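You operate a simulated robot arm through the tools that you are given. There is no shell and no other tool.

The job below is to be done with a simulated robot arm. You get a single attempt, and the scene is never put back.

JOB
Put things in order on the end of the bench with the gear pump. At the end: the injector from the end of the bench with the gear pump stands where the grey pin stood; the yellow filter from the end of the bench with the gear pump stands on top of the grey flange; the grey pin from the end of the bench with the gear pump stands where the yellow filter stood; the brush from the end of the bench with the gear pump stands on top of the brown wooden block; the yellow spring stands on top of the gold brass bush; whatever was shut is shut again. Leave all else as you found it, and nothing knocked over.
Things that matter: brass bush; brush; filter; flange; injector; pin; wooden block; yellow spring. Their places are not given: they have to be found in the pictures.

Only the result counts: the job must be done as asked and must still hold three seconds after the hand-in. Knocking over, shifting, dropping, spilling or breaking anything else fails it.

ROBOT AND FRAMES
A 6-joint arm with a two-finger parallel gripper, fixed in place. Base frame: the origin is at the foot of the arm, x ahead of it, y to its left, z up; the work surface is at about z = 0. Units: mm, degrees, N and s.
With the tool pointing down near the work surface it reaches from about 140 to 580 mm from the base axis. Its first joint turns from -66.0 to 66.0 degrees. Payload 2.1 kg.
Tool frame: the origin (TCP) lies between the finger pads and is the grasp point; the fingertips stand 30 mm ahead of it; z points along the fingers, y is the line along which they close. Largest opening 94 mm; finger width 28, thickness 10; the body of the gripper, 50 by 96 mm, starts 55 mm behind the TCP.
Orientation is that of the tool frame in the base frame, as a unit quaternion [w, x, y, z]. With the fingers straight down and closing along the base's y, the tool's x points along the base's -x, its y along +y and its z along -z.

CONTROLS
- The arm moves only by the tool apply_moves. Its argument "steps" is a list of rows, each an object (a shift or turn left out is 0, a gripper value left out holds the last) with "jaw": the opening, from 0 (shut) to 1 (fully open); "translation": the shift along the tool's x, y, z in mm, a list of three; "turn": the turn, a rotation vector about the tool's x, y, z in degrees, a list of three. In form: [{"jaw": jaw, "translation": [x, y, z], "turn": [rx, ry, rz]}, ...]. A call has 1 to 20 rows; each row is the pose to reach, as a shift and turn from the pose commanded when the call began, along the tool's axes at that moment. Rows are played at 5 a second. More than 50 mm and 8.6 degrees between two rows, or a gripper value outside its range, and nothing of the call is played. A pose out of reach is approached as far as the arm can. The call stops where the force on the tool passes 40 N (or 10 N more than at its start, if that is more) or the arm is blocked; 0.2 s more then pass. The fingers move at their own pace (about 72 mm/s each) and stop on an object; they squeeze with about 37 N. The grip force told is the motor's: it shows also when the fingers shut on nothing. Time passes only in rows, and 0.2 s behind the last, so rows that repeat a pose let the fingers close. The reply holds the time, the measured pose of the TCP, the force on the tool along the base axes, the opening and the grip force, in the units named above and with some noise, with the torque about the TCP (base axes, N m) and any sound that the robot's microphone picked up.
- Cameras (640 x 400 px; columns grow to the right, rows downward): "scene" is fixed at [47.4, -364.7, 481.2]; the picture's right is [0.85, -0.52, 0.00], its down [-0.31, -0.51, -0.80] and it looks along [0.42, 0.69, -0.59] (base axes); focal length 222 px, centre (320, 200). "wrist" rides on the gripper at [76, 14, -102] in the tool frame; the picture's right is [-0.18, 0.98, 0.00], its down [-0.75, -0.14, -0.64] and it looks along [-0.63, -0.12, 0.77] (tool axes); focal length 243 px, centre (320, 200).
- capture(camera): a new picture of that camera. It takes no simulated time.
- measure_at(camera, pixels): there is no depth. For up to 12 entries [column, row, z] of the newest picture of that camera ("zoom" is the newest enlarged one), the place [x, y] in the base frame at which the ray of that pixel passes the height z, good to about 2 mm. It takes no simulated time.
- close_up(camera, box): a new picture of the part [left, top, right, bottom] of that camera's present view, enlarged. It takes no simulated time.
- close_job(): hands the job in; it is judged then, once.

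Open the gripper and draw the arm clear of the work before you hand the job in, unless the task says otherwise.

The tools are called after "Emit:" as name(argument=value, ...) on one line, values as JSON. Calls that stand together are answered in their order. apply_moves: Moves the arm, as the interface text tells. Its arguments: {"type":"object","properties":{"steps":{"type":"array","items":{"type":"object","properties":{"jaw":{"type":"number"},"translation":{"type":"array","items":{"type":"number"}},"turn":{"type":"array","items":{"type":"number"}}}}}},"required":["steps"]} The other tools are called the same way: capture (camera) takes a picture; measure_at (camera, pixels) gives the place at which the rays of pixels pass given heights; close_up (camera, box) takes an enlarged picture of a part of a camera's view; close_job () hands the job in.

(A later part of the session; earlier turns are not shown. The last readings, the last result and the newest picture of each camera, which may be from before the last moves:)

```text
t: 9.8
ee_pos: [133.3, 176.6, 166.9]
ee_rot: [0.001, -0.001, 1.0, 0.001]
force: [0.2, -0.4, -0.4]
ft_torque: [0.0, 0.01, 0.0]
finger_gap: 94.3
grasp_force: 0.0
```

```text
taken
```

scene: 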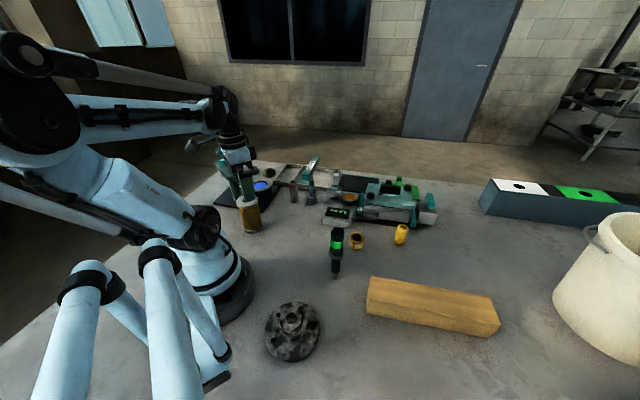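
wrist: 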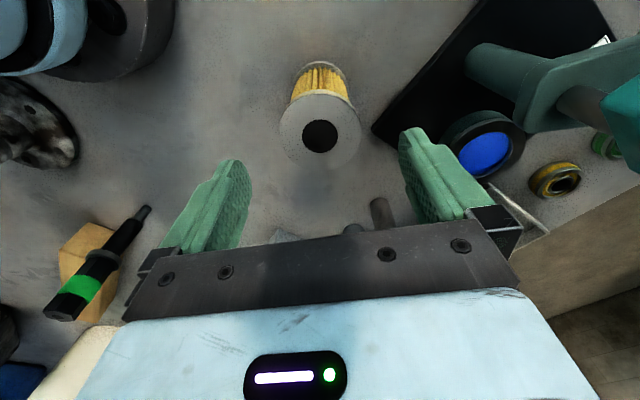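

The filter top shows at (320,136) between the fingers. I check its centre from this pose.

Emit:
measure_at(camera="wrist", pixels=[[320, 132, 100], [319.5, 136, 100], [279, 130, 100], [362, 130, 100], [319.5, 133, 95]])

Emit:
close_up(camera="wrist", box=[260, 50, 380, 180])

```text
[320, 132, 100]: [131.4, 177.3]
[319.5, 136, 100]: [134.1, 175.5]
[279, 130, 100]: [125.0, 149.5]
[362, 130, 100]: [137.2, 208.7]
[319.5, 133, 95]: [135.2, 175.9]
```

```text
3.08 times, centred on (320, 115) of wrist
```

zoom: 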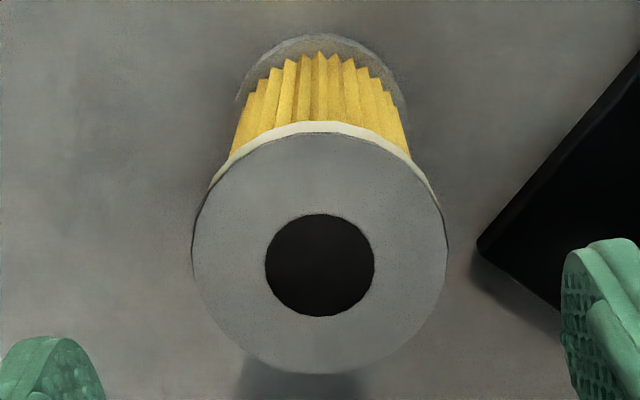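

The filter centre (132,177) matches the tool within 2 mm. I lower to z≈54 and close the fingers.

Emit:
apply_moves(steps=[{"jaw": 1, "translation": [1, 0, 40]}, {"jaw": 1, "translation": [1, 0, 80]}, {"jaw": 1, "translation": [1, 0, 113]}, {"jaw": 1, "translation": [1, 0, 113]}])

Emit:
apply_moves(steps=[{"jaw": 0.7}, {"jaw": 0.6}, {"jaw": 0.5}, {"jaw": 0.4}, {"jaw": 0.4}])

Emit:
capture(camera="scene")

```text
t: 10.8
ee_pos: [133.9, 176.4, 55.1]
ee_rot: [0.0, 0.0, 1.0, 0.0]
force: [-0.4, -0.3, 0.0]
ft_torque: [-0.02, 0.05, 0.04]
finger_gap: 94.2
grasp_force: 0.0
```

```text
t: 12.0
ee_pos: [133.6, 176.8, 54.6]
ee_rot: [-0.001, 0.0, 1.0, 0.0]
force: [-0.2, -0.2, -0.9]
ft_torque: [0.02, -0.01, 0.01]
finger_gap: 59.0
grasp_force: 36.7
```

```text
taken
```

scene: 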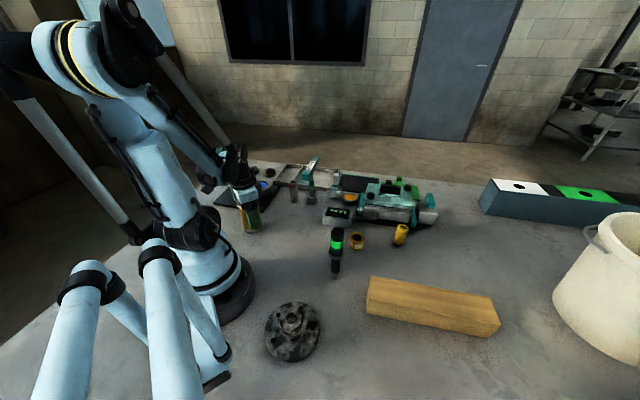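

The filter is gripped (gap 59, 36.7 N). I lift it 200 mm and carry it around the front to near the flange.

Emit:
apply_moves(steps=[{"translation": [0, 0, -20]}, {"translation": [0, 0, -60]}, {"translation": [0, 0, -100]}, {"translation": [0, 0, -150]}, {"translation": [0, 0, -200]}, {"translation": [-31.4, -26.8, -200]}, {"translation": [-66.4, -56.8, -200]}, {"translation": [-96.4, -94.8, -200]}, {"translation": [-116.4, -138.8, -200]}, {"translation": [-121.4, -186.8, -200]}, {"translation": [-116.4, -233.8, -200]}, {"translation": [-96.4, -276.8, -200]}, {"translation": [-66.4, -312.8, -200]}, {"translation": [-50, -330, -200]}, {"translation": [-50, -330, -200]}])

Emit:
capture(camera="scene")

Emit:
capture(camera="wrist")

```text
t: 15.2
ee_pos: [183.4, -154.1, 255.1]
ee_rot: [0.0, -0.001, 1.0, 0.0]
force: [0.1, 0.9, -0.5]
ft_torque: [0.0, 0.0, -0.03]
finger_gap: 59.0
grasp_force: 37.3
```

```text
taken
```

scene: 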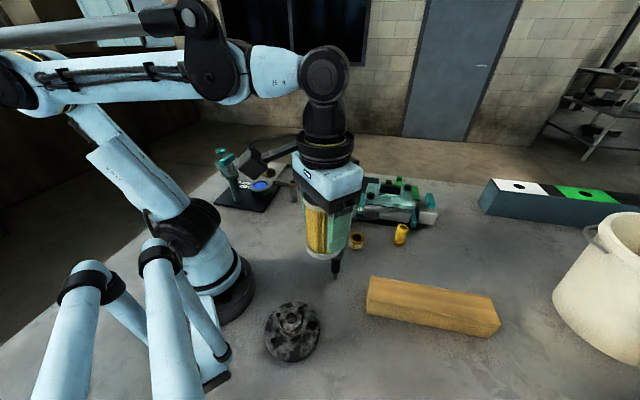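

```text
taken
```

wrist: 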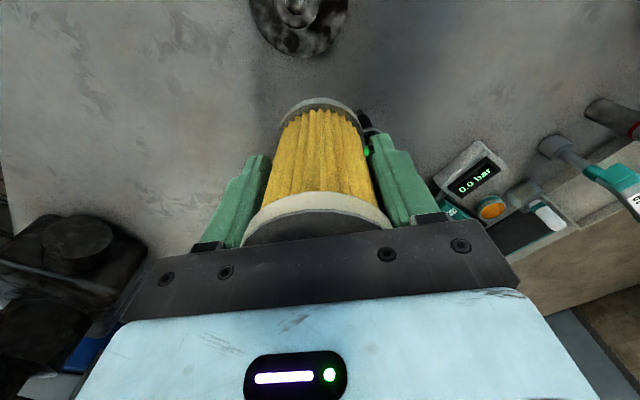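

The filter hangs well in the fingers. I turn the tool about its axis by 62° so the camera side faces the arm's own column, not the tubes.

Emit:
apply_moves(steps=[{"turn": [0, 0, 8]}, {"turn": [0, 0, 16]}, {"turn": [0, 0, 24]}, {"turn": [0, 0, 32]}, {"turn": [0, 0, 40]}, {"turn": [0, 0, 48]}, {"turn": [0, 0, 56]}, {"turn": [0, 0, 62]}, {"turn": [0, 0, 62]}])

Emit:
capture(camera="wrist")

Emit:
capture(camera="scene")

```text
t: 17.2
ee_pos: [183.7, -152.8, 255.1]
ee_rot: [0.0, 0.516, 0.857, 0.0]
force: [-0.5, -0.9, -1.6]
ft_torque: [-0.03, 0.07, -0.01]
finger_gap: 59.0
grasp_force: 37.1
```

```text
taken
```

wrist: 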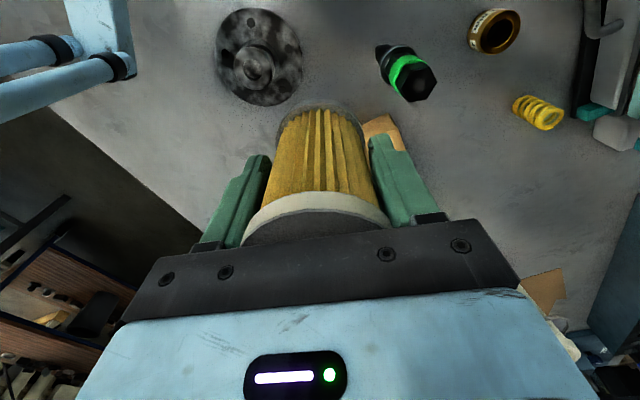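

```text
taken
```

scene: 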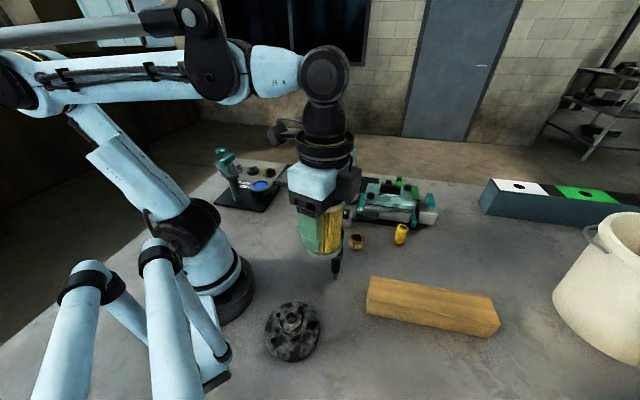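

The hub is visible at wrist (255,68). I enlarge and measure it from here.

Emit:
close_up(camera="wrist", box=[200, 0, 320, 120])

Emit:
measure_at(camera="wrist", pixels=[[253, 67, 46], [253, 67, 40], [253, 67, 52], [260, 55, 10], [100, 30, 40], [125, 60, 100], [260, 57, 8]])

```text
3.33 times, centred on (260, 60) of wrist
```

zoom: 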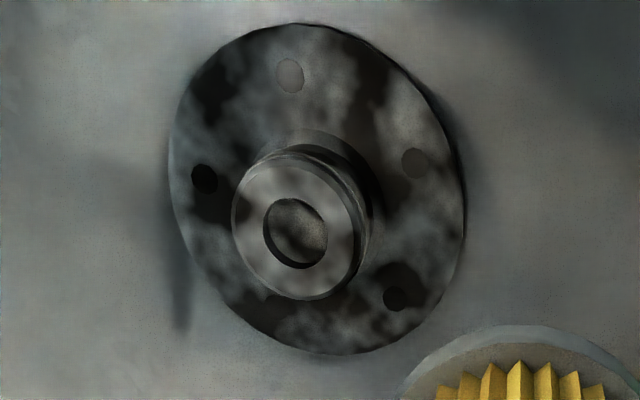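

```text
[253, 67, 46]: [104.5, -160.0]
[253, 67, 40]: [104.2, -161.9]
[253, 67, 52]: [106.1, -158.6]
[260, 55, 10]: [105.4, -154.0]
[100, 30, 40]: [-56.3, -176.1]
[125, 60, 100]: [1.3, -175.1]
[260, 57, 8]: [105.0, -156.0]
```

Hub top ellipse centre is at zoom (293,232), i.e. wrist (252,69.6).

Emit:
measure_at(camera="wrist", pixels=[[252, 69.6, 44], [252, 69.6, 46], [252, 69.6, 48], [252, 69.6, 50], [252.8, 69.6, 46], [233.7, 69.6, 46], [270.5, 69.6, 46], [252, 49.5, 46], [252, 90, 46]])

Emit:
measure_at(camera="scene", pixels=[[290.7, 319.5, 44], [290.7, 319.5, 46], [290.7, 319.5, 48], [290.7, 319.5, 50]])

```text
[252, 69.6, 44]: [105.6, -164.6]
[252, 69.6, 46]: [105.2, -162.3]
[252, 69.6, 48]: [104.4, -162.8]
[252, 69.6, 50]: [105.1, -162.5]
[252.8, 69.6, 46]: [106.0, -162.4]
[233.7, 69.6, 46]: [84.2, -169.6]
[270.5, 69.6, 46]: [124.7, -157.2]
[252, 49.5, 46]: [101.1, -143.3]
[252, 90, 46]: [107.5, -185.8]
```

```text
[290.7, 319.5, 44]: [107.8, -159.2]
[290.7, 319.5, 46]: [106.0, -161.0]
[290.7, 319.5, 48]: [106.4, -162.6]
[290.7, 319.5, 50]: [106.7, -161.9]
```

Hub top centre (105.5,-162.5) at about z 47. I move over it and lower to about 25 mm above contact.

Emit:
apply_moves(steps=[{"translation": [14, -37, 0]}, {"translation": [27.9, -73.7, 0]}, {"translation": [27.9, -73.7, 0]}, {"translation": [27.9, -73.7, 40]}, {"translation": [27.9, -73.7, 80]}, {"translation": [27.9, -73.7, 110]}, {"translation": [27.9, -73.7, 127]}, {"translation": [27.9, -73.7, 127]}])

Emit:
capture(camera="scene")

Emit:
close_up(camera="scene", box=[230, 240, 350, 360])

Emit:
capture(camera="wrist")

```text
t: 19.0
ee_pos: [105.0, -163.0, 128.2]
ee_rot: [0.0, 0.515, 0.857, -0.001]
force: [0.7, -0.3, -1.7]
ft_torque: [0.01, -0.02, -0.01]
finger_gap: 59.0
grasp_force: 37.5
```

```text
taken
```

scene: 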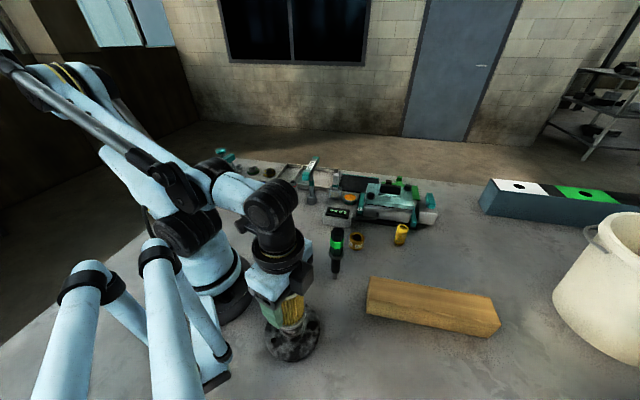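

```text
3.33 times, centred on (290, 300) of scene
```

zoom: 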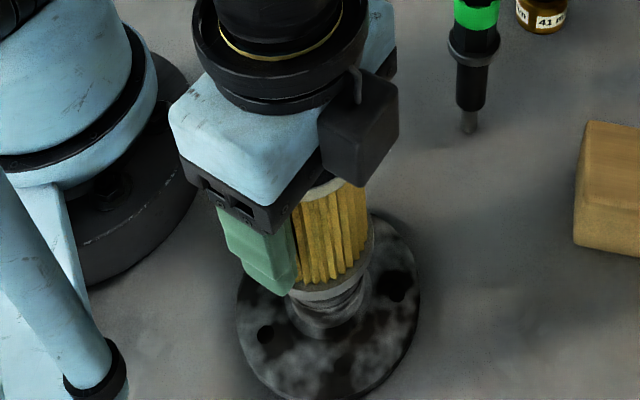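

```text
taken
```

wrist: 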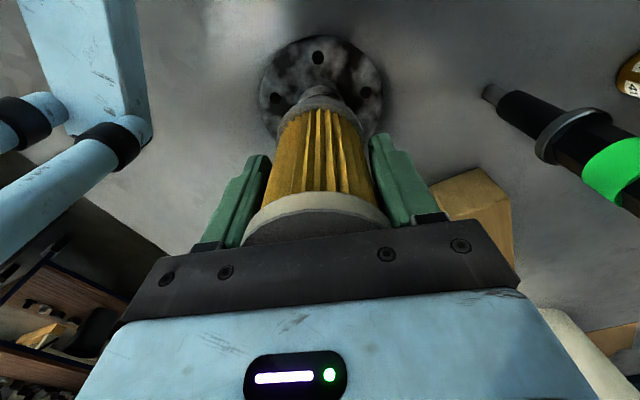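

The filter sits over the hub with a small gap. I lower slowly and watch the force.

Emit:
apply_moves(steps=[{"translation": [0, 0, 8]}, {"translation": [0, 0, 16]}, {"translation": [0, 0, 20]}, {"translation": [0, 0, 20]}])

Emit:
close_up(camera="scene", box=[260, 280, 330, 350])

```text
t: 20.0
ee_pos: [104.3, -163.6, 107.3]
ee_rot: [0.0, 0.515, 0.857, 0.0]
force: [-0.3, 0.1, -0.9]
ft_torque: [0.04, -0.03, -0.03]
finger_gap: 59.1
grasp_force: 37.2
```

```text
5.71 times, centred on (295, 315) of scene
```

zoom: 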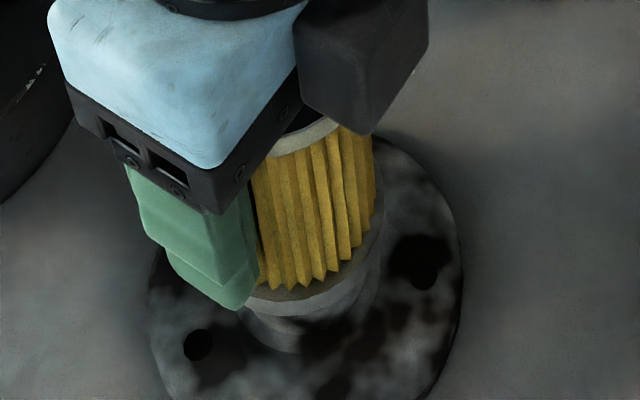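

I also see a black housing sticking out on the far side of the gripper; I measure its lower corners since it matters for clearances, then continue lowering.

Emit:
measure_at(camera="zoom", pixels=[[300, 95, 165], [375, 133, 165], [430, 40, 165], [218, 212, 162], [68, 85, 162], [375, 133, 180], [430, 40, 200]])

Emit:
apply_moves(steps=[{"translation": [0, 0, 1]}, {"translation": [0, 0, 2]}, {"translation": [0, 0, 2]}])

```text
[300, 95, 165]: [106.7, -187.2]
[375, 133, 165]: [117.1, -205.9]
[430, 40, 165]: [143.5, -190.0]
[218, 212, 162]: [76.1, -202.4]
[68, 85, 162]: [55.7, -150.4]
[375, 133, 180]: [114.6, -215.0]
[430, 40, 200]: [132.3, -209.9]
```

```text
t: 20.8
ee_pos: [104.7, -162.6, 106.8]
ee_rot: [0.0, 0.515, 0.857, 0.0]
force: [-2.4, 3.1, 17.2]
ft_torque: [0.07, 0.03, 0.02]
finger_gap: 58.8
grasp_force: 37.3
```

Contact is felt (17 N at z 106.8), so the filter rests on the hub. I ease up about 1 mm to relieve the force, then open the fingers.

Emit:
apply_moves(steps=[{"translation": [0, 0, -0.7]}, {"translation": [0, 0, -1.2]}, {"translation": [0, 0, -1.2]}])

```text
t: 21.6
ee_pos: [104.5, -162.2, 106.5]
ee_rot: [0.0, 0.515, 0.857, 0.0]
force: [0.6, 0.1, -0.8]
ft_torque: [0.03, 0.01, -0.04]
finger_gap: 58.8
grasp_force: 37.1
```

Force is back to zero, so the gap is under a millimetre. I open the fingers gradually.

Emit:
apply_moves(steps=[{"jaw": 0.64, "translation": [0, 0, 0.4]}, {"jaw": 0.68, "translation": [0, 0, 0.4]}, {"jaw": 0.75, "translation": [0, 0, 0.4]}, {"jaw": 0.9, "translation": [0, 0, 0.4]}, {"jaw": 1, "translation": [0, 0, 0.4]}, {"jaw": 1, "translation": [0, 0, 0.4]}])

Emit:
close_up(camera="scene", box=[260, 280, 330, 350])

Emit:
capture(camera="wrist")

```text
t: 23.0
ee_pos: [106.1, -163.0, 107.3]
ee_rot: [0.0, 0.515, 0.857, 0.0]
force: [-0.9, -0.4, -0.4]
ft_torque: [-0.02, -0.01, -0.01]
finger_gap: 94.0
grasp_force: 0.0
```

```text
5.71 times, centred on (295, 315) of scene
```

zoom: 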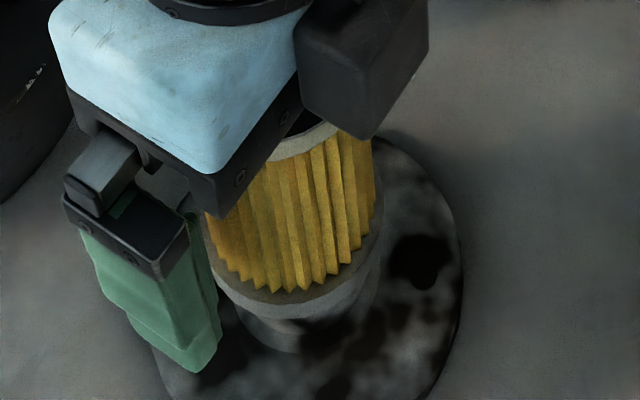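

```text
taken
```

wrist: 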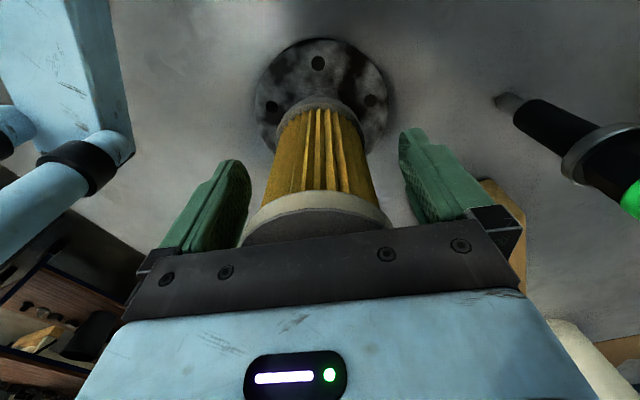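

The filter stands free on the hub. I draw straight up and then check it.

Emit:
apply_moves(steps=[{"jaw": 1, "translation": [0, 0, -20]}, {"jaw": 1, "translation": [0, 0, -60]}, {"jaw": 1, "translation": [0, 0, -105]}, {"jaw": 1, "translation": [0, 0, -150]}, {"jaw": 1, "translation": [-40, 0, -180]}, {"jaw": 1, "translation": [-70, 20, -200]}, {"jaw": 1, "translation": [-70, 20, -200]}])

Emit:
capture(camera="scene")

Emit:
close_up(camera="scene", box=[250, 250, 340, 360])

Emit:
capture(camera="wrist")

```text
t: 24.6
ee_pos: [156.1, -214.6, 306.6]
ee_rot: [0.001, 0.514, 0.857, 0.0]
force: [-0.4, 0.2, 0.5]
ft_torque: [0.02, 0.05, -0.02]
finger_gap: 94.0
grasp_force: 0.0
```

```text
taken
```

scene: 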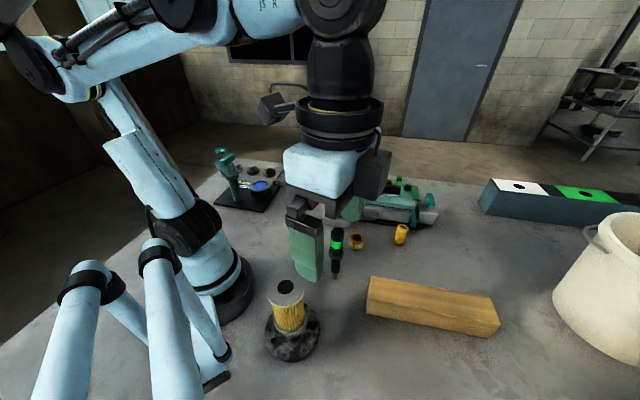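

```text
3.64 times, centred on (295, 305) of scene
```

zoom: 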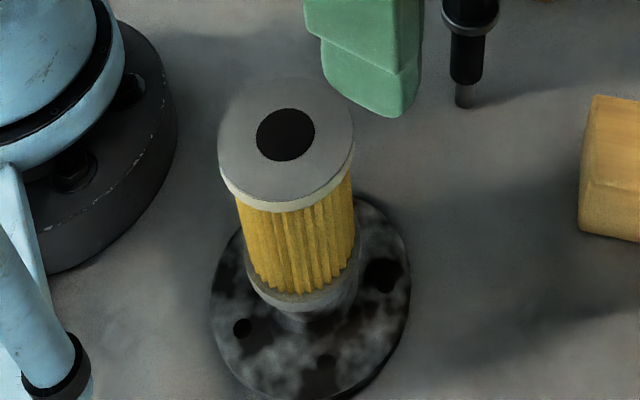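

```text
taken
```

wrist: 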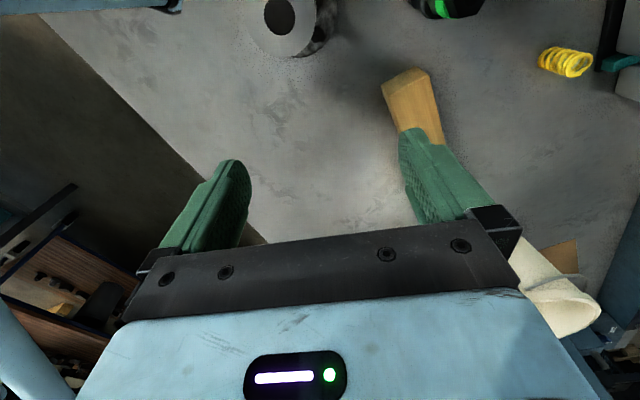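

The filter stands upright on the flange. Next the pin: I fly round at z≈306 to above (298,240), which is slightly on the side away from the wrench.

Emit:
apply_moves(steps=[{"jaw": 1, "translation": [14.5, 46.2, 0]}, {"jaw": 1, "translation": [32.1, 91.8, 0]}, {"jaw": 1, "translation": [54.2, 135.4, 0]}, {"jaw": 1, "translation": [84.5, 174.2, 0]}, {"jaw": 1, "translation": [122.1, 205.6, 0]}, {"jaw": 1, "translation": [162.1, 232.7, 0]}, {"jaw": 1, "translation": [203, 257.9, 0]}, {"jaw": 1, "translation": [242.6, 283.6, 0]}, {"jaw": 1, "translation": [282.6, 308.4, 0]}, {"jaw": 1, "translation": [312.5, 326.6, 0]}, {"jaw": 1, "translation": [333.6, 339.3, 0]}, {"jaw": 1, "translation": [333.6, 339.3, 0], "turn": [0, 0, -8]}, {"jaw": 1, "translation": [333.6, 339.3, 0], "turn": [0, 0, -16]}, {"jaw": 1, "translation": [333.6, 339.3, 0], "turn": [0, 0, -17.9]}, {"jaw": 1, "translation": [333.6, 339.3, 0], "turn": [0, 0, -17.9]}])

Emit:
capture(camera="wrist")

Emit:
capture(camera="scene")

```text
t: 27.8
ee_pos: [298.3, 239.4, 307.2]
ee_rot: [0.0, 0.374, 0.927, 0.0]
force: [-0.9, -0.3, 0.5]
ft_torque: [-0.01, 0.01, 0.01]
finger_gap: 93.8
grasp_force: 0.0
```

```text
taken
```

wrist: 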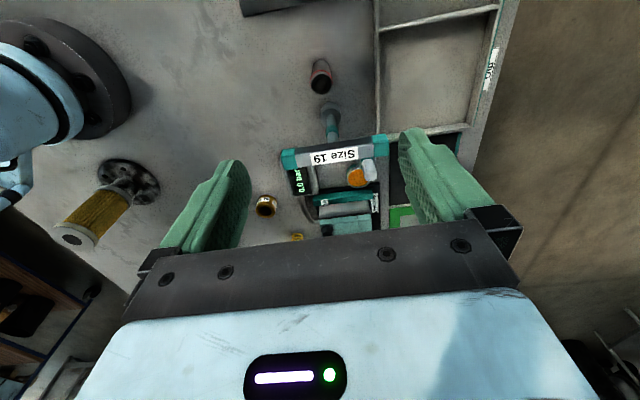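

```text
taken
```

scene: 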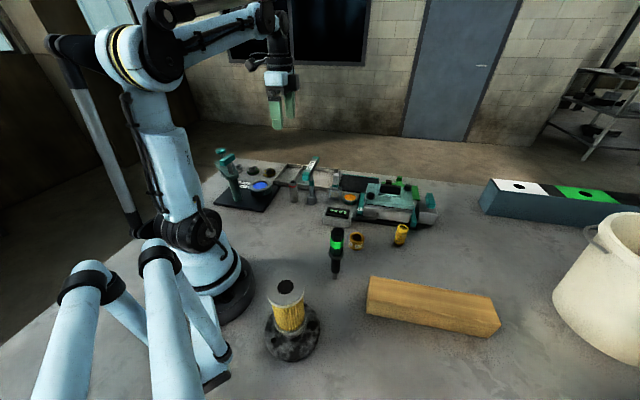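

The pin shows at (321,77), and the wrench handle lies nearly parallel to the finger closing line, as wanted. I enlarge and measure both.

Emit:
close_up(camera="wrist", box=[270, 40, 410, 180])

Emit:
measure_at(camera="wrist", pixels=[[321, 84, 78], [319, 66, 0], [283, 151, 130], [388, 136, 130], [283, 151, 140], [388, 136, 140]])

```text
2.86 times, centred on (340, 110) of wrist
```

zoom: 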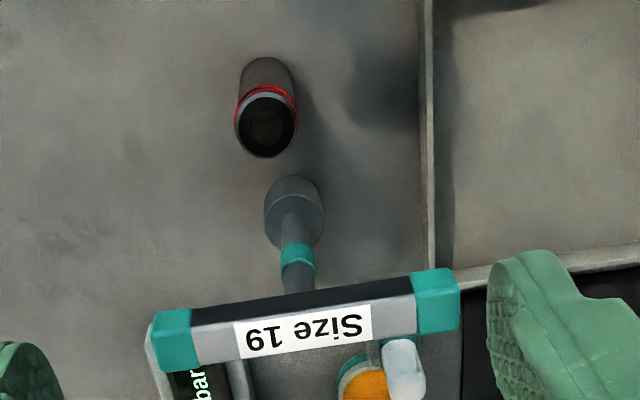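

```text
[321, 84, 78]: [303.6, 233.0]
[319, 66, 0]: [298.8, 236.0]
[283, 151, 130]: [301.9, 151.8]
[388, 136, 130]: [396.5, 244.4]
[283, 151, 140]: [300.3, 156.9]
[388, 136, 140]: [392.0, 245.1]
```

I check the handle's near edges at likely heights to know the true clearance from the pin.

Emit:
measure_at(camera="wrist", pixels=[[295.6, 147.8, 125], [371.5, 138, 125], [295.6, 147.8, 130], [371.5, 138, 130], [295.6, 153.7, 145], [371.5, 143.9, 145], [295.6, 153.7, 150], [371.5, 143.9, 150], [321.8, 83.8, 78], [321.8, 83.8, 76], [320, 68.5, 0]])

```text
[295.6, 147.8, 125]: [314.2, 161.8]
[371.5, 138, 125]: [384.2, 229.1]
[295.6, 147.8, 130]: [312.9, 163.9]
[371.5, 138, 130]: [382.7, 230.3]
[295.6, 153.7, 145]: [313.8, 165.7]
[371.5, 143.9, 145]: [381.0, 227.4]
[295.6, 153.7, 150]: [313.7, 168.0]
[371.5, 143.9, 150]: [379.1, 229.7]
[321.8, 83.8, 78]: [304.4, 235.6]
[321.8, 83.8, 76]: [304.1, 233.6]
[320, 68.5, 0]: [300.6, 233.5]
```

Handle edge is 57 mm from the pin axis, leaving about 18 mm for the housing with my 8 mm offset. I lower with the jaws part-open (61 mm).

Emit:
apply_moves(steps=[{"jaw": 0.65, "translation": [0, 0, 45]}, {"jaw": 0.65, "translation": [0, 0, 90]}, {"jaw": 0.65, "translation": [0, 0, 130]}, {"jaw": 0.65, "translation": [0, 0, 150]}, {"jaw": 0.65, "translation": [0, 0, 150]}])

Emit:
capture(camera="wrist")

Emit:
close_up(camera="scene", box=[240, 120, 340, 220])

```text
t: 29.0
ee_pos: [298.5, 237.6, 156.1]
ee_rot: [0.0, 0.374, 0.927, 0.0]
force: [-0.4, -0.5, 0.5]
ft_torque: [-0.02, -0.02, 0.02]
finger_gap: 61.1
grasp_force: 0.0
```

```text
taken
```

wrist: 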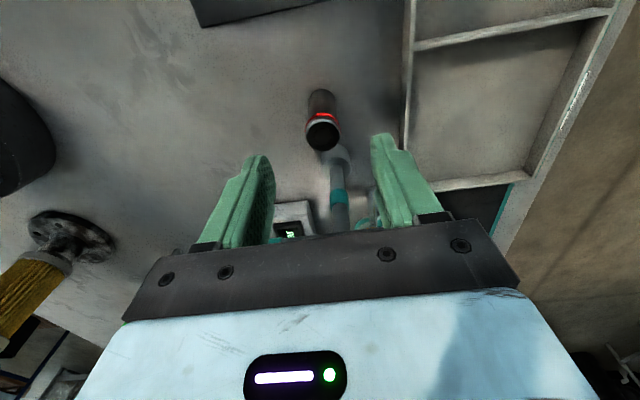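

```text
4.00 times, centred on (290, 170) of scene
```

zoom: 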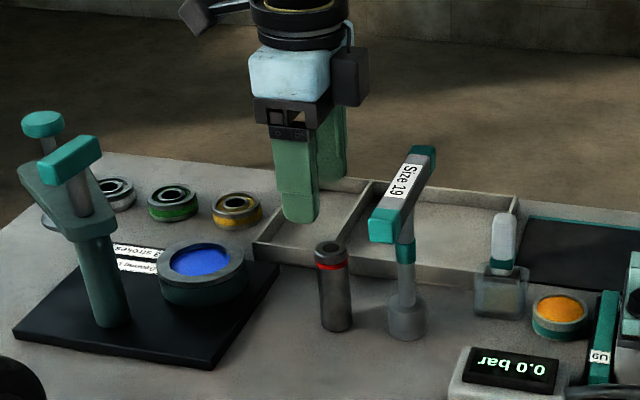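

The pin (322,130) is lined up between the fingers and the housing is on the wrench side with room. I lower the rest to z≈48.

Emit:
apply_moves(steps=[{"jaw": 0.65, "translation": [0, 0, 25]}, {"jaw": 0.65, "translation": [0, 0, 50]}, {"jaw": 0.65, "translation": [0, 0, 75]}, {"jaw": 0.65, "translation": [0, 0, 108]}, {"jaw": 0.65, "translation": [0, 0, 108]}])

Emit:
close_up(camera="scene", box=[260, 130, 340, 220])

Emit:
capture(camera="wrist")

```text
t: 30.2
ee_pos: [298.2, 238.8, 48.4]
ee_rot: [0.0, 0.375, 0.927, 0.0]
force: [0.0, -0.5, 0.1]
ft_torque: [0.04, 0.03, -0.01]
finger_gap: 61.1
grasp_force: 0.0
```

```text
4.44 times, centred on (300, 175) of scene
```

zoom: 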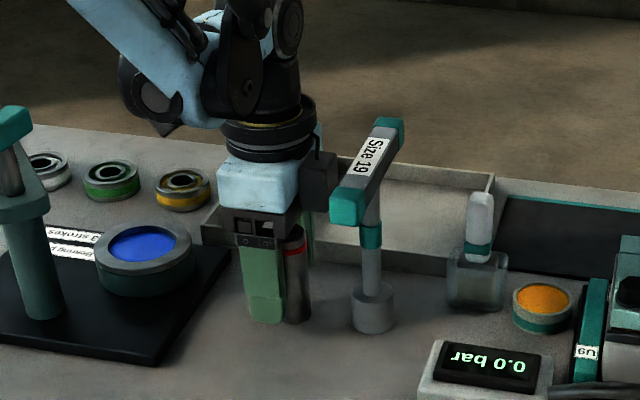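

```text
taken
```

wrist: 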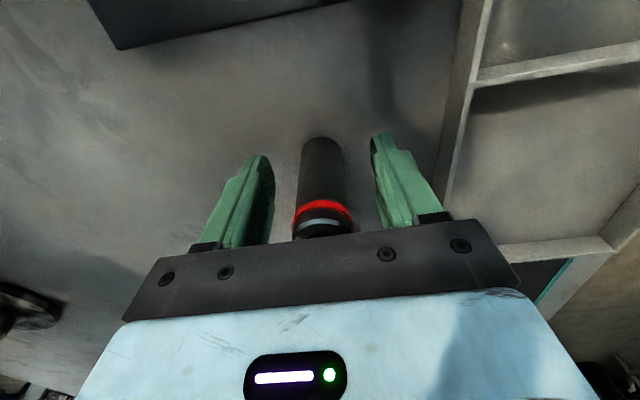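

Clear of the handle, with the pin between the fingers. I close on it.

Emit:
apply_moves(steps=[{"jaw": 0.5}, {"jaw": 0.4}, {"jaw": 0.3}, {"jaw": 0.15}, {"jaw": 0.15}])

Emit:
close_up(camera="wrist", box=[230, 110, 410, 250])

```text
t: 31.4
ee_pos: [298.2, 238.5, 50.0]
ee_rot: [0.0, 0.375, 0.927, 0.0]
force: [-0.2, -0.8, 0.0]
ft_torque: [-0.01, 0.04, -0.04]
finger_gap: 29.8
grasp_force: 37.0
```

```text
2.86 times, centred on (320, 180) of wrist
```

zoom: 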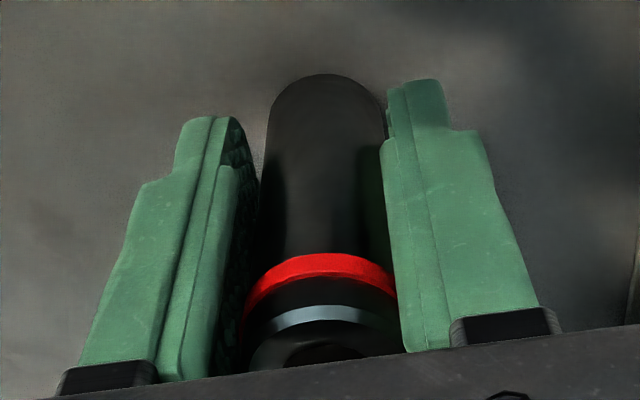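

The pin is gripped (29.8 mm). I lift it 200 mm straight up and carry it above the filter's old place.

Emit:
apply_moves(steps=[{"translation": [0, 0, -10]}, {"translation": [0, 0, -50]}, {"translation": [0, 0, -95]}, {"translation": [0, 0, -140]}, {"translation": [0, 0, -180]}, {"translation": [0, 0, -200]}, {"translation": [20, -38, -200]}, {"translation": [41, -78, -200]}, {"translation": [62, -118, -200]}, {"translation": [78, -149, -200]}, {"translation": [83.3, -158.8, -200]}, {"translation": [83.3, -158.8, -200]}])

Emit:
capture(camera="scene")

Emit:
capture(camera="wrist")

```text
t: 34.0
ee_pos: [127.3, 183.1, 249.0]
ee_rot: [0.001, 0.375, 0.927, -0.001]
force: [-0.3, 0.1, -1.6]
ft_torque: [0.02, 0.03, -0.01]
finger_gap: 29.5
grasp_force: 36.5
```

```text
taken
```

scene: 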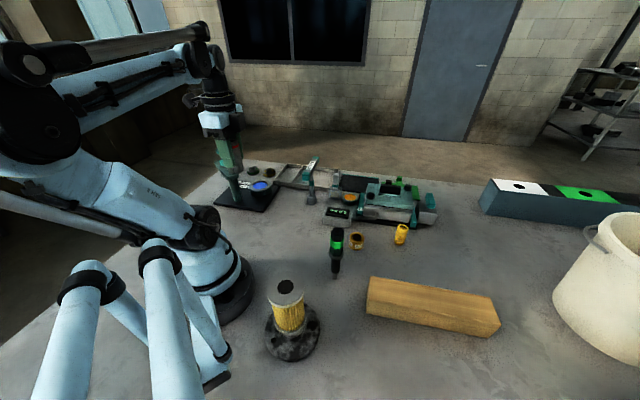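

```text
taken
```

wrist: 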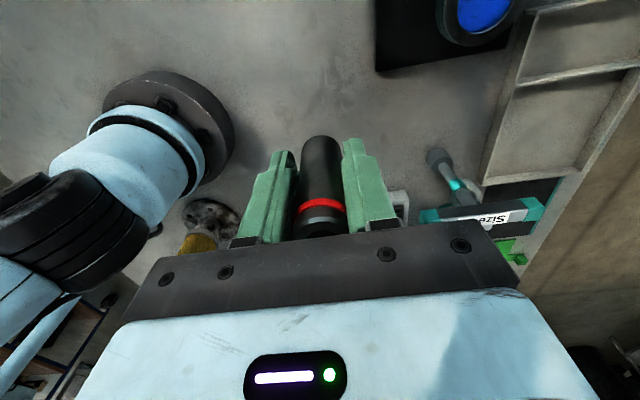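

I check where the pin sits in the grip before lowering it.

Emit:
close_up(camera="wrist", box=[260, 120, 390, 250])

Emit:
measure_at(camera="wrist", pixels=[[319, 142, 200], [320, 220, 278], [302, 205, 270], [347, 205, 270], [320, 150, 200]])

```text
3.08 times, centred on (325, 185) of wrist
```

zoom: 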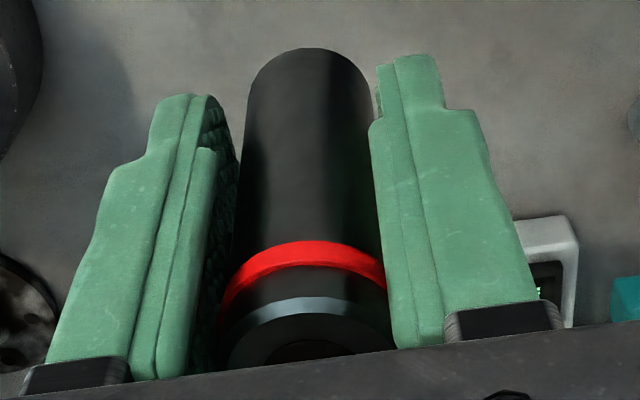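

```text
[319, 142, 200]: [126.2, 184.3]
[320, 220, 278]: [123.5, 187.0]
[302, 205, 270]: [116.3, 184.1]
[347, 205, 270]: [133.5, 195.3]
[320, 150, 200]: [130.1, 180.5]
```

The rim at (320,135.6) implies the pin axis is at about (133.7,176.7), right over the target. I lower to 7 mm above contact.

Emit:
apply_moves(steps=[{"translation": [0, 0, 40]}, {"translation": [0, 0, 80]}, {"translation": [0, 0, 120]}, {"translation": [0, 0, 160]}, {"translation": [0, 0, 185]}, {"translation": [0, 0, 193]}, {"translation": [0, 0, 193]}])

Emit:
close_up(camera="scene", box=[210, 160, 300, 250])

```text
t: 35.6
ee_pos: [128.6, 182.8, 54.9]
ee_rot: [0.0, 0.376, 0.927, 0.0]
force: [-0.9, -0.1, -1.8]
ft_torque: [-0.01, 0.0, 0.0]
finger_gap: 29.3
grasp_force: 36.3
```

```text
4.44 times, centred on (255, 205) of scene
```

zoom: 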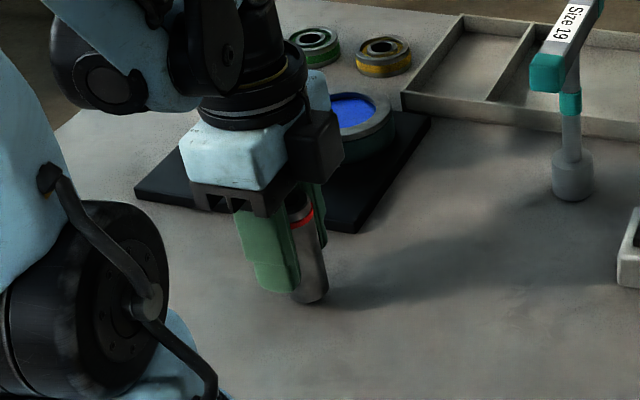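

Now in small steps down until the force shows contact.

Emit:
apply_moves(steps=[{"translation": [0, 0, 1.5]}, {"translation": [0, 0, 3]}, {"translation": [0, 0, 4]}, {"translation": [0, 0, 4]}])

Emit:
apply_moves(steps=[{"translation": [0, 0, 1]}, {"translation": [0, 0, 1.5]}, {"translation": [0, 0, 1.5]}])

```text
t: 36.6
ee_pos: [128.2, 182.8, 50.2]
ee_rot: [-0.001, 0.375, 0.927, 0.0]
force: [0.3, -0.7, -1.4]
ft_torque: [0.0, 0.01, 0.01]
finger_gap: 29.5
grasp_force: 36.7
```

```text
t: 37.4
ee_pos: [127.7, 182.8, 49.7]
ee_rot: [0.0, 0.375, 0.927, -0.001]
force: [-0.4, 0.4, -2.3]
ft_torque: [-0.02, -0.01, -0.02]
finger_gap: 29.5
grasp_force: 37.2
```

No contact yet (force -2 N, the pin's weight). I go on down in half-millimetre steps.

Emit:
apply_moves(steps=[{"translation": [0, 0, 0.6]}, {"translation": [0, 0, 0.6]}])

Emit:
apply_moves(steps=[{"translation": [0, 0, 0.6]}, {"translation": [0, 0, 0.6]}])

```text
t: 38.0
ee_pos: [128.3, 182.6, 48.6]
ee_rot: [0.0, 0.375, 0.927, 0.0]
force: [-0.7, 0.5, -1.9]
ft_torque: [-0.01, 0.03, 0.0]
finger_gap: 29.4
grasp_force: 37.1
```

```text
t: 38.6
ee_pos: [127.0, 182.8, 48.8]
ee_rot: [0.0, 0.375, 0.927, 0.0]
force: [0.3, -3.9, 17.8]
ft_torque: [-0.13, -0.08, -0.08]
finger_gap: 29.2
grasp_force: 36.6
```

Contact (17.8 N). I ease 0.5 mm up and open gradually.

Emit:
apply_moves(steps=[{"translation": [0, 0, -0.5]}, {"translation": [0, 0, -0.5]}, {"jaw": 0.33, "translation": [0, 0, -0.5]}, {"jaw": 0.37, "translation": [0, 0, -0.5]}, {"jaw": 0.45, "translation": [0, 0, -0.5]}, {"jaw": 0.6, "translation": [0, 0, -0.5]}, {"jaw": 0.75, "translation": [0, 0, -0.5]}, {"jaw": 0.75, "translation": [0, 0, -0.5]}])

Emit:
capture(camera="wrist")

Emit:
close_up(camera="scene", box=[210, 160, 300, 250])

```text
t: 40.4
ee_pos: [128.2, 181.3, 50.2]
ee_rot: [0.001, 0.376, 0.927, 0.0]
force: [0.8, 0.1, -0.5]
ft_torque: [-0.01, 0.02, 0.01]
finger_gap: 70.2
grasp_force: 0.1
```

```text
taken
```

wrist: 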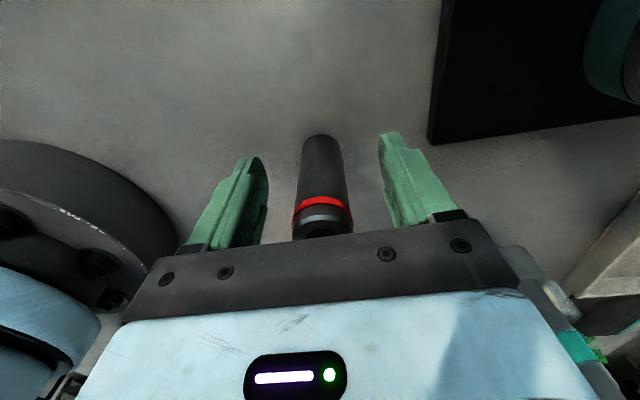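

```text
4.44 times, centred on (255, 205) of scene
```

zoom: 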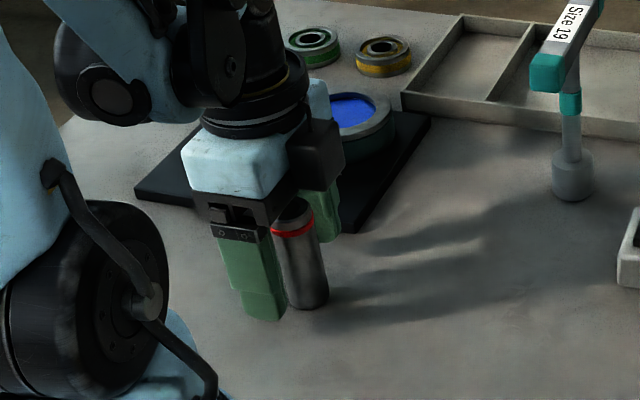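

The pin stands free. I draw straight up and verify its position.

Emit:
apply_moves(steps=[{"jaw": 0.75, "translation": [0, 0, -20]}, {"jaw": 0.75, "translation": [0, 0, -60]}, {"jaw": 0.85, "translation": [0, 0, -105]}, {"jaw": 1, "translation": [0, 0, -150]}, {"jaw": 1, "translation": [0, 0, -195]}, {"jaw": 1, "translation": [0, 0, -240]}, {"jaw": 1, "translation": [0, 0, -250]}, {"jaw": 1, "translation": [0, 0, -250]}])

Emit:
capture(camera="wrist")

Emit:
close_up(camera="scene", box=[230, 180, 280, 240])

```text
t: 42.2
ee_pos: [126.8, 181.9, 299.0]
ee_rot: [0.0, 0.375, 0.927, 0.0]
force: [-0.2, -0.1, 0.0]
ft_torque: [-0.01, -0.01, -0.02]
finger_gap: 93.8
grasp_force: 0.0
```

```text
taken
```

wrist: 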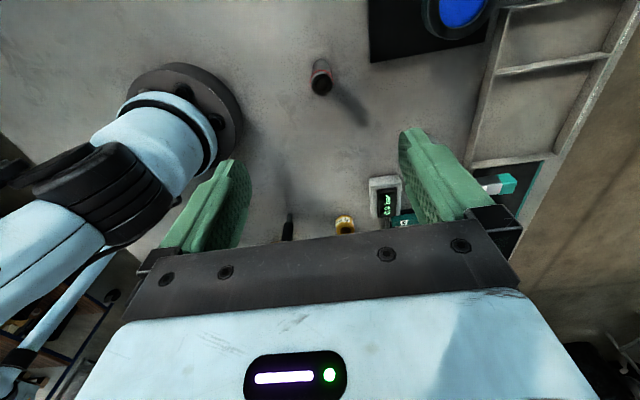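

```text
6.67 times, centred on (255, 210) of scene
```

zoom: 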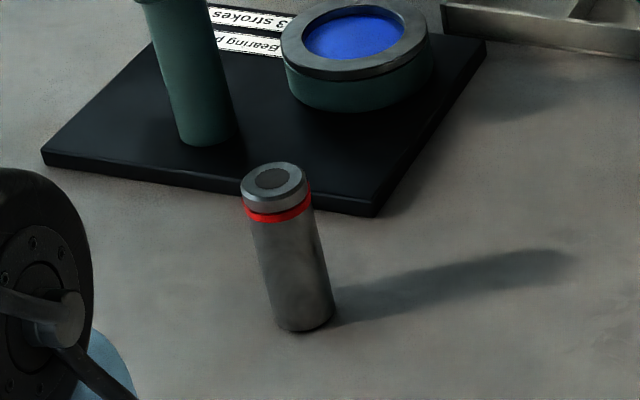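

I confirm the pin's place numerically.

Emit:
close_up(camera="wrist", box=[290, 50, 350, 110])

Emit:
measure_at(camera="wrist", pixels=[[321, 86, 78], [320, 68, 0], [290, 240, 0], [344, 222, 35]])

Emit:
measure_at(camera="scene", pixels=[[252.75, 227.1, 0], [253.3, 227.5, 0], [248.3, 206.8, 78]])

```text
6.67 times, centred on (320, 80) of wrist
```

zoom: 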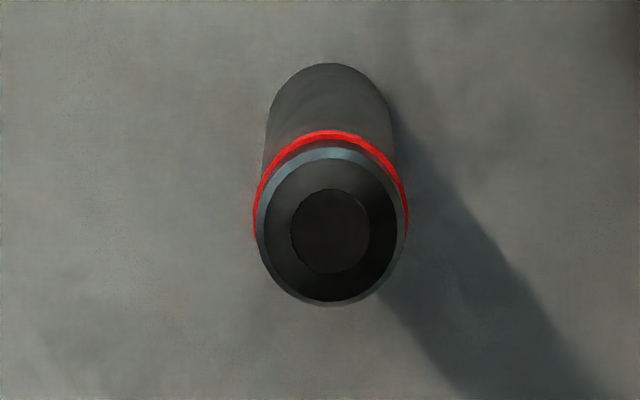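

```text
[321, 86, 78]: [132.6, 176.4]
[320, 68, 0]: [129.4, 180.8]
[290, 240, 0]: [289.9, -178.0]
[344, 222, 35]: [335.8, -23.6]
```

```text
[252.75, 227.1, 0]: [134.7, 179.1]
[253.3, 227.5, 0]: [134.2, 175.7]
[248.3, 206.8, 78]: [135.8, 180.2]
```

The pin stands at about (133.5,177), where the filter stood. Now to the injector: I fly at z≈300 to above (249.5,-106), keeping the same tool heading.

Emit:
apply_moves(steps=[{"jaw": 1, "translation": [-38.8, 13.8, 0]}, {"jaw": 1, "translation": [-84.9, 23.5, 0]}, {"jaw": 1, "translation": [-132.3, 17.6, 0]}, {"jaw": 1, "translation": [-175, -5.1, 0]}, {"jaw": 1, "translation": [-212.6, -37, 0]}, {"jaw": 1, "translation": [-245.1, -72.3, 0]}, {"jaw": 1, "translation": [-274.1, -106.8, 0]}, {"jaw": 1, "translation": [-287.6, -122.9, 0]}, {"jaw": 1, "translation": [-287.6, -122.9, 0]}, {"jaw": 1, "translation": [-287.6, -122.9, 0]}])

Emit:
capture(camera="wrist")

Emit:
capture(camera="scene")

Emit:
close_up(camera="wrist", box=[270, 60, 370, 160])

```text
t: 44.4
ee_pos: [250.5, -106.8, 299.7]
ee_rot: [-0.001, 0.376, 0.927, 0.001]
force: [-0.4, 0.3, 0.2]
ft_torque: [-0.03, 0.06, 0.01]
finger_gap: 93.9
grasp_force: 0.0
```

```text
taken
```

wrist: 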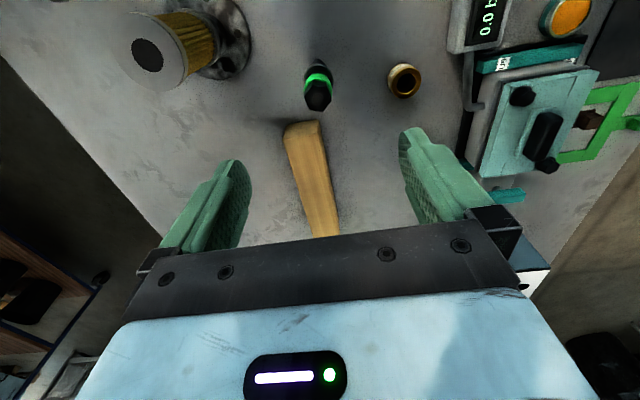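

```text
taken
```

scene: 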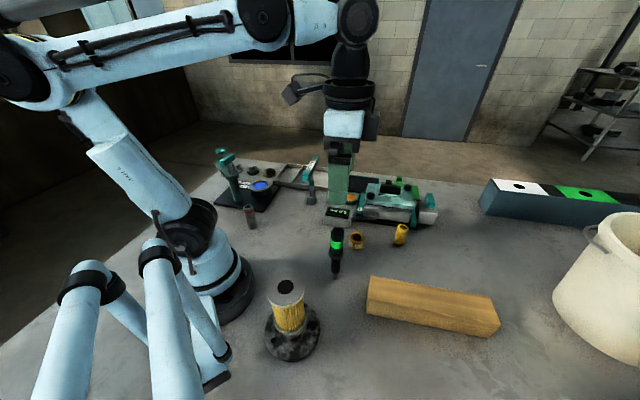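

```text
4.00 times, centred on (320, 110) of wrist
```

zoom: 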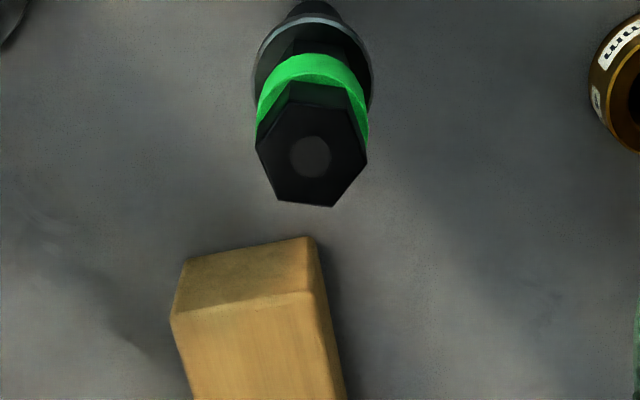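

The injector top is at (317.8,98). I measure its top and collar height to pick the grip height above the collar.

Emit:
measure_at(camera="scene", pixels=[[336.5, 252.8, 80], [336.5, 252.8, 85], [336.5, 252.8, 90], [336.5, 252.8, 95], [337.5, 240, 120], [337.5, 240, 130], [338, 230.5, 157]])

Emit:
measure_at(camera="wrist", pixels=[[317.8, 98, 157], [317.8, 98, 150], [317.8, 98, 160], [318, 63, 0], [317.5, 78, 85]])

Emit:
close_up(camera="scene", box=[318, 222, 358, 285])

```text
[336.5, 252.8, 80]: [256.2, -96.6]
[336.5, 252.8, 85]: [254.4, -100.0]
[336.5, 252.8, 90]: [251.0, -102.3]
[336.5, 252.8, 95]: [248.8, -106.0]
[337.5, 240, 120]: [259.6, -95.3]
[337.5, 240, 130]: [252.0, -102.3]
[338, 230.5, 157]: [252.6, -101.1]
```

```text
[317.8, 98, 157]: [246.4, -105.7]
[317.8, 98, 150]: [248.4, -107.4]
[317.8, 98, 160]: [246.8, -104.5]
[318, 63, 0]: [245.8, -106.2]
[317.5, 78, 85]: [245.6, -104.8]
```

```text
6.35 times, centred on (338, 254) of scene
```

zoom: 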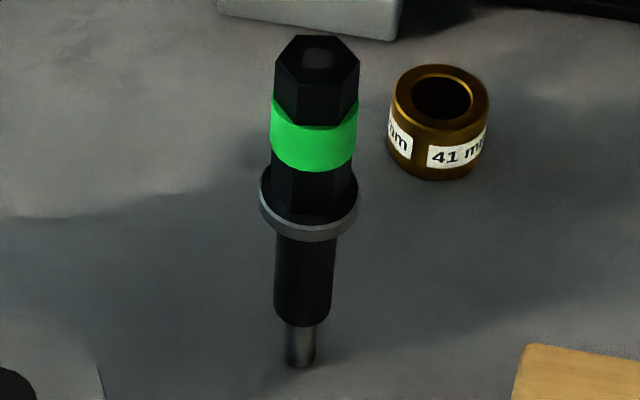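

The collar top is near z 93 and the hex flats face along 60°, so I turn the tool by -13° to close on flats, come down to z≈215, and re-centre from there.

Emit:
apply_moves(steps=[{"jaw": 0.8, "translation": [0, 0, 0], "turn": [0, 0, -7]}, {"jaw": 0.8, "translation": [0, 0, 0], "turn": [0, 0, -13]}, {"jaw": 0.8, "translation": [0, 0, 40], "turn": [0, 0, -13]}, {"jaw": 0.8, "translation": [0, 0, 80], "turn": [0, 0, -13]}, {"jaw": 0.8, "translation": [0, 0, 85], "turn": [0, 0, -13]}, {"jaw": 0.8, "translation": [0, 0, 85], "turn": [0, 0, -13]}])

Emit:
capture(camera="wrist")

Emit:
close_up(camera="wrist", box=[260, 70, 380, 190])

```text
t: 45.8
ee_pos: [249.9, -106.3, 214.4]
ee_rot: [0.0, 0.268, 0.963, 0.0]
force: [0.6, -0.3, 0.8]
ft_torque: [0.0, -0.03, 0.0]
finger_gap: 75.2
grasp_force: 0.2
```

```text
taken
```

wrist: 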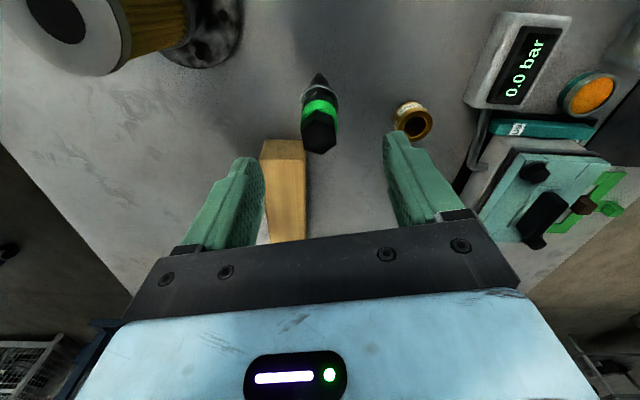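

```text
3.33 times, centred on (320, 130) of wrist
```

zoom: 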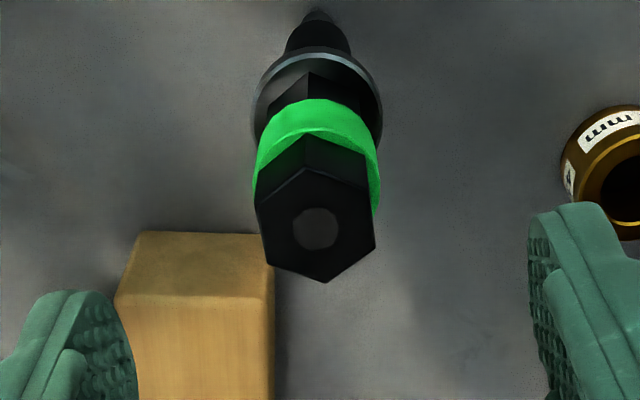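

The hex flats now face the fingers. Centre of the top at wrist (318.8,137.8); I measure it.

Emit:
measure_at(camera="wrist", pixels=[[318.8, 137.8, 158], [318.8, 137.8, 155], [318.8, 137.8, 161], [317.5, 103, 93], [318.5, 76, 0]])

Emit:
close_up(camera="wrist", box=[290, 60, 350, 120])

```text
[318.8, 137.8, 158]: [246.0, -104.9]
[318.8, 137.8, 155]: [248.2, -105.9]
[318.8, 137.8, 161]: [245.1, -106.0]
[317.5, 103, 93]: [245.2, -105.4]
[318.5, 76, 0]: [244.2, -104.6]
```

```text
6.67 times, centred on (320, 90) of wrist
```

zoom: 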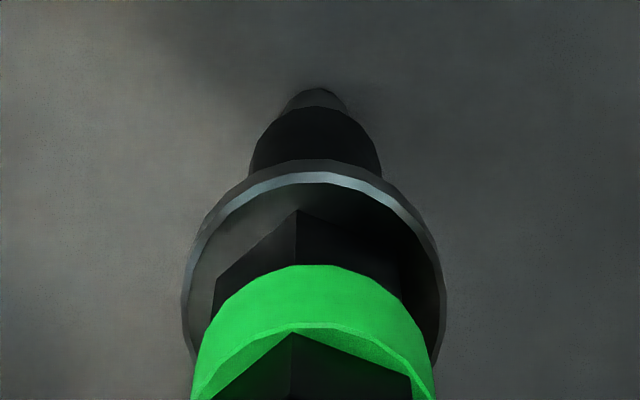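

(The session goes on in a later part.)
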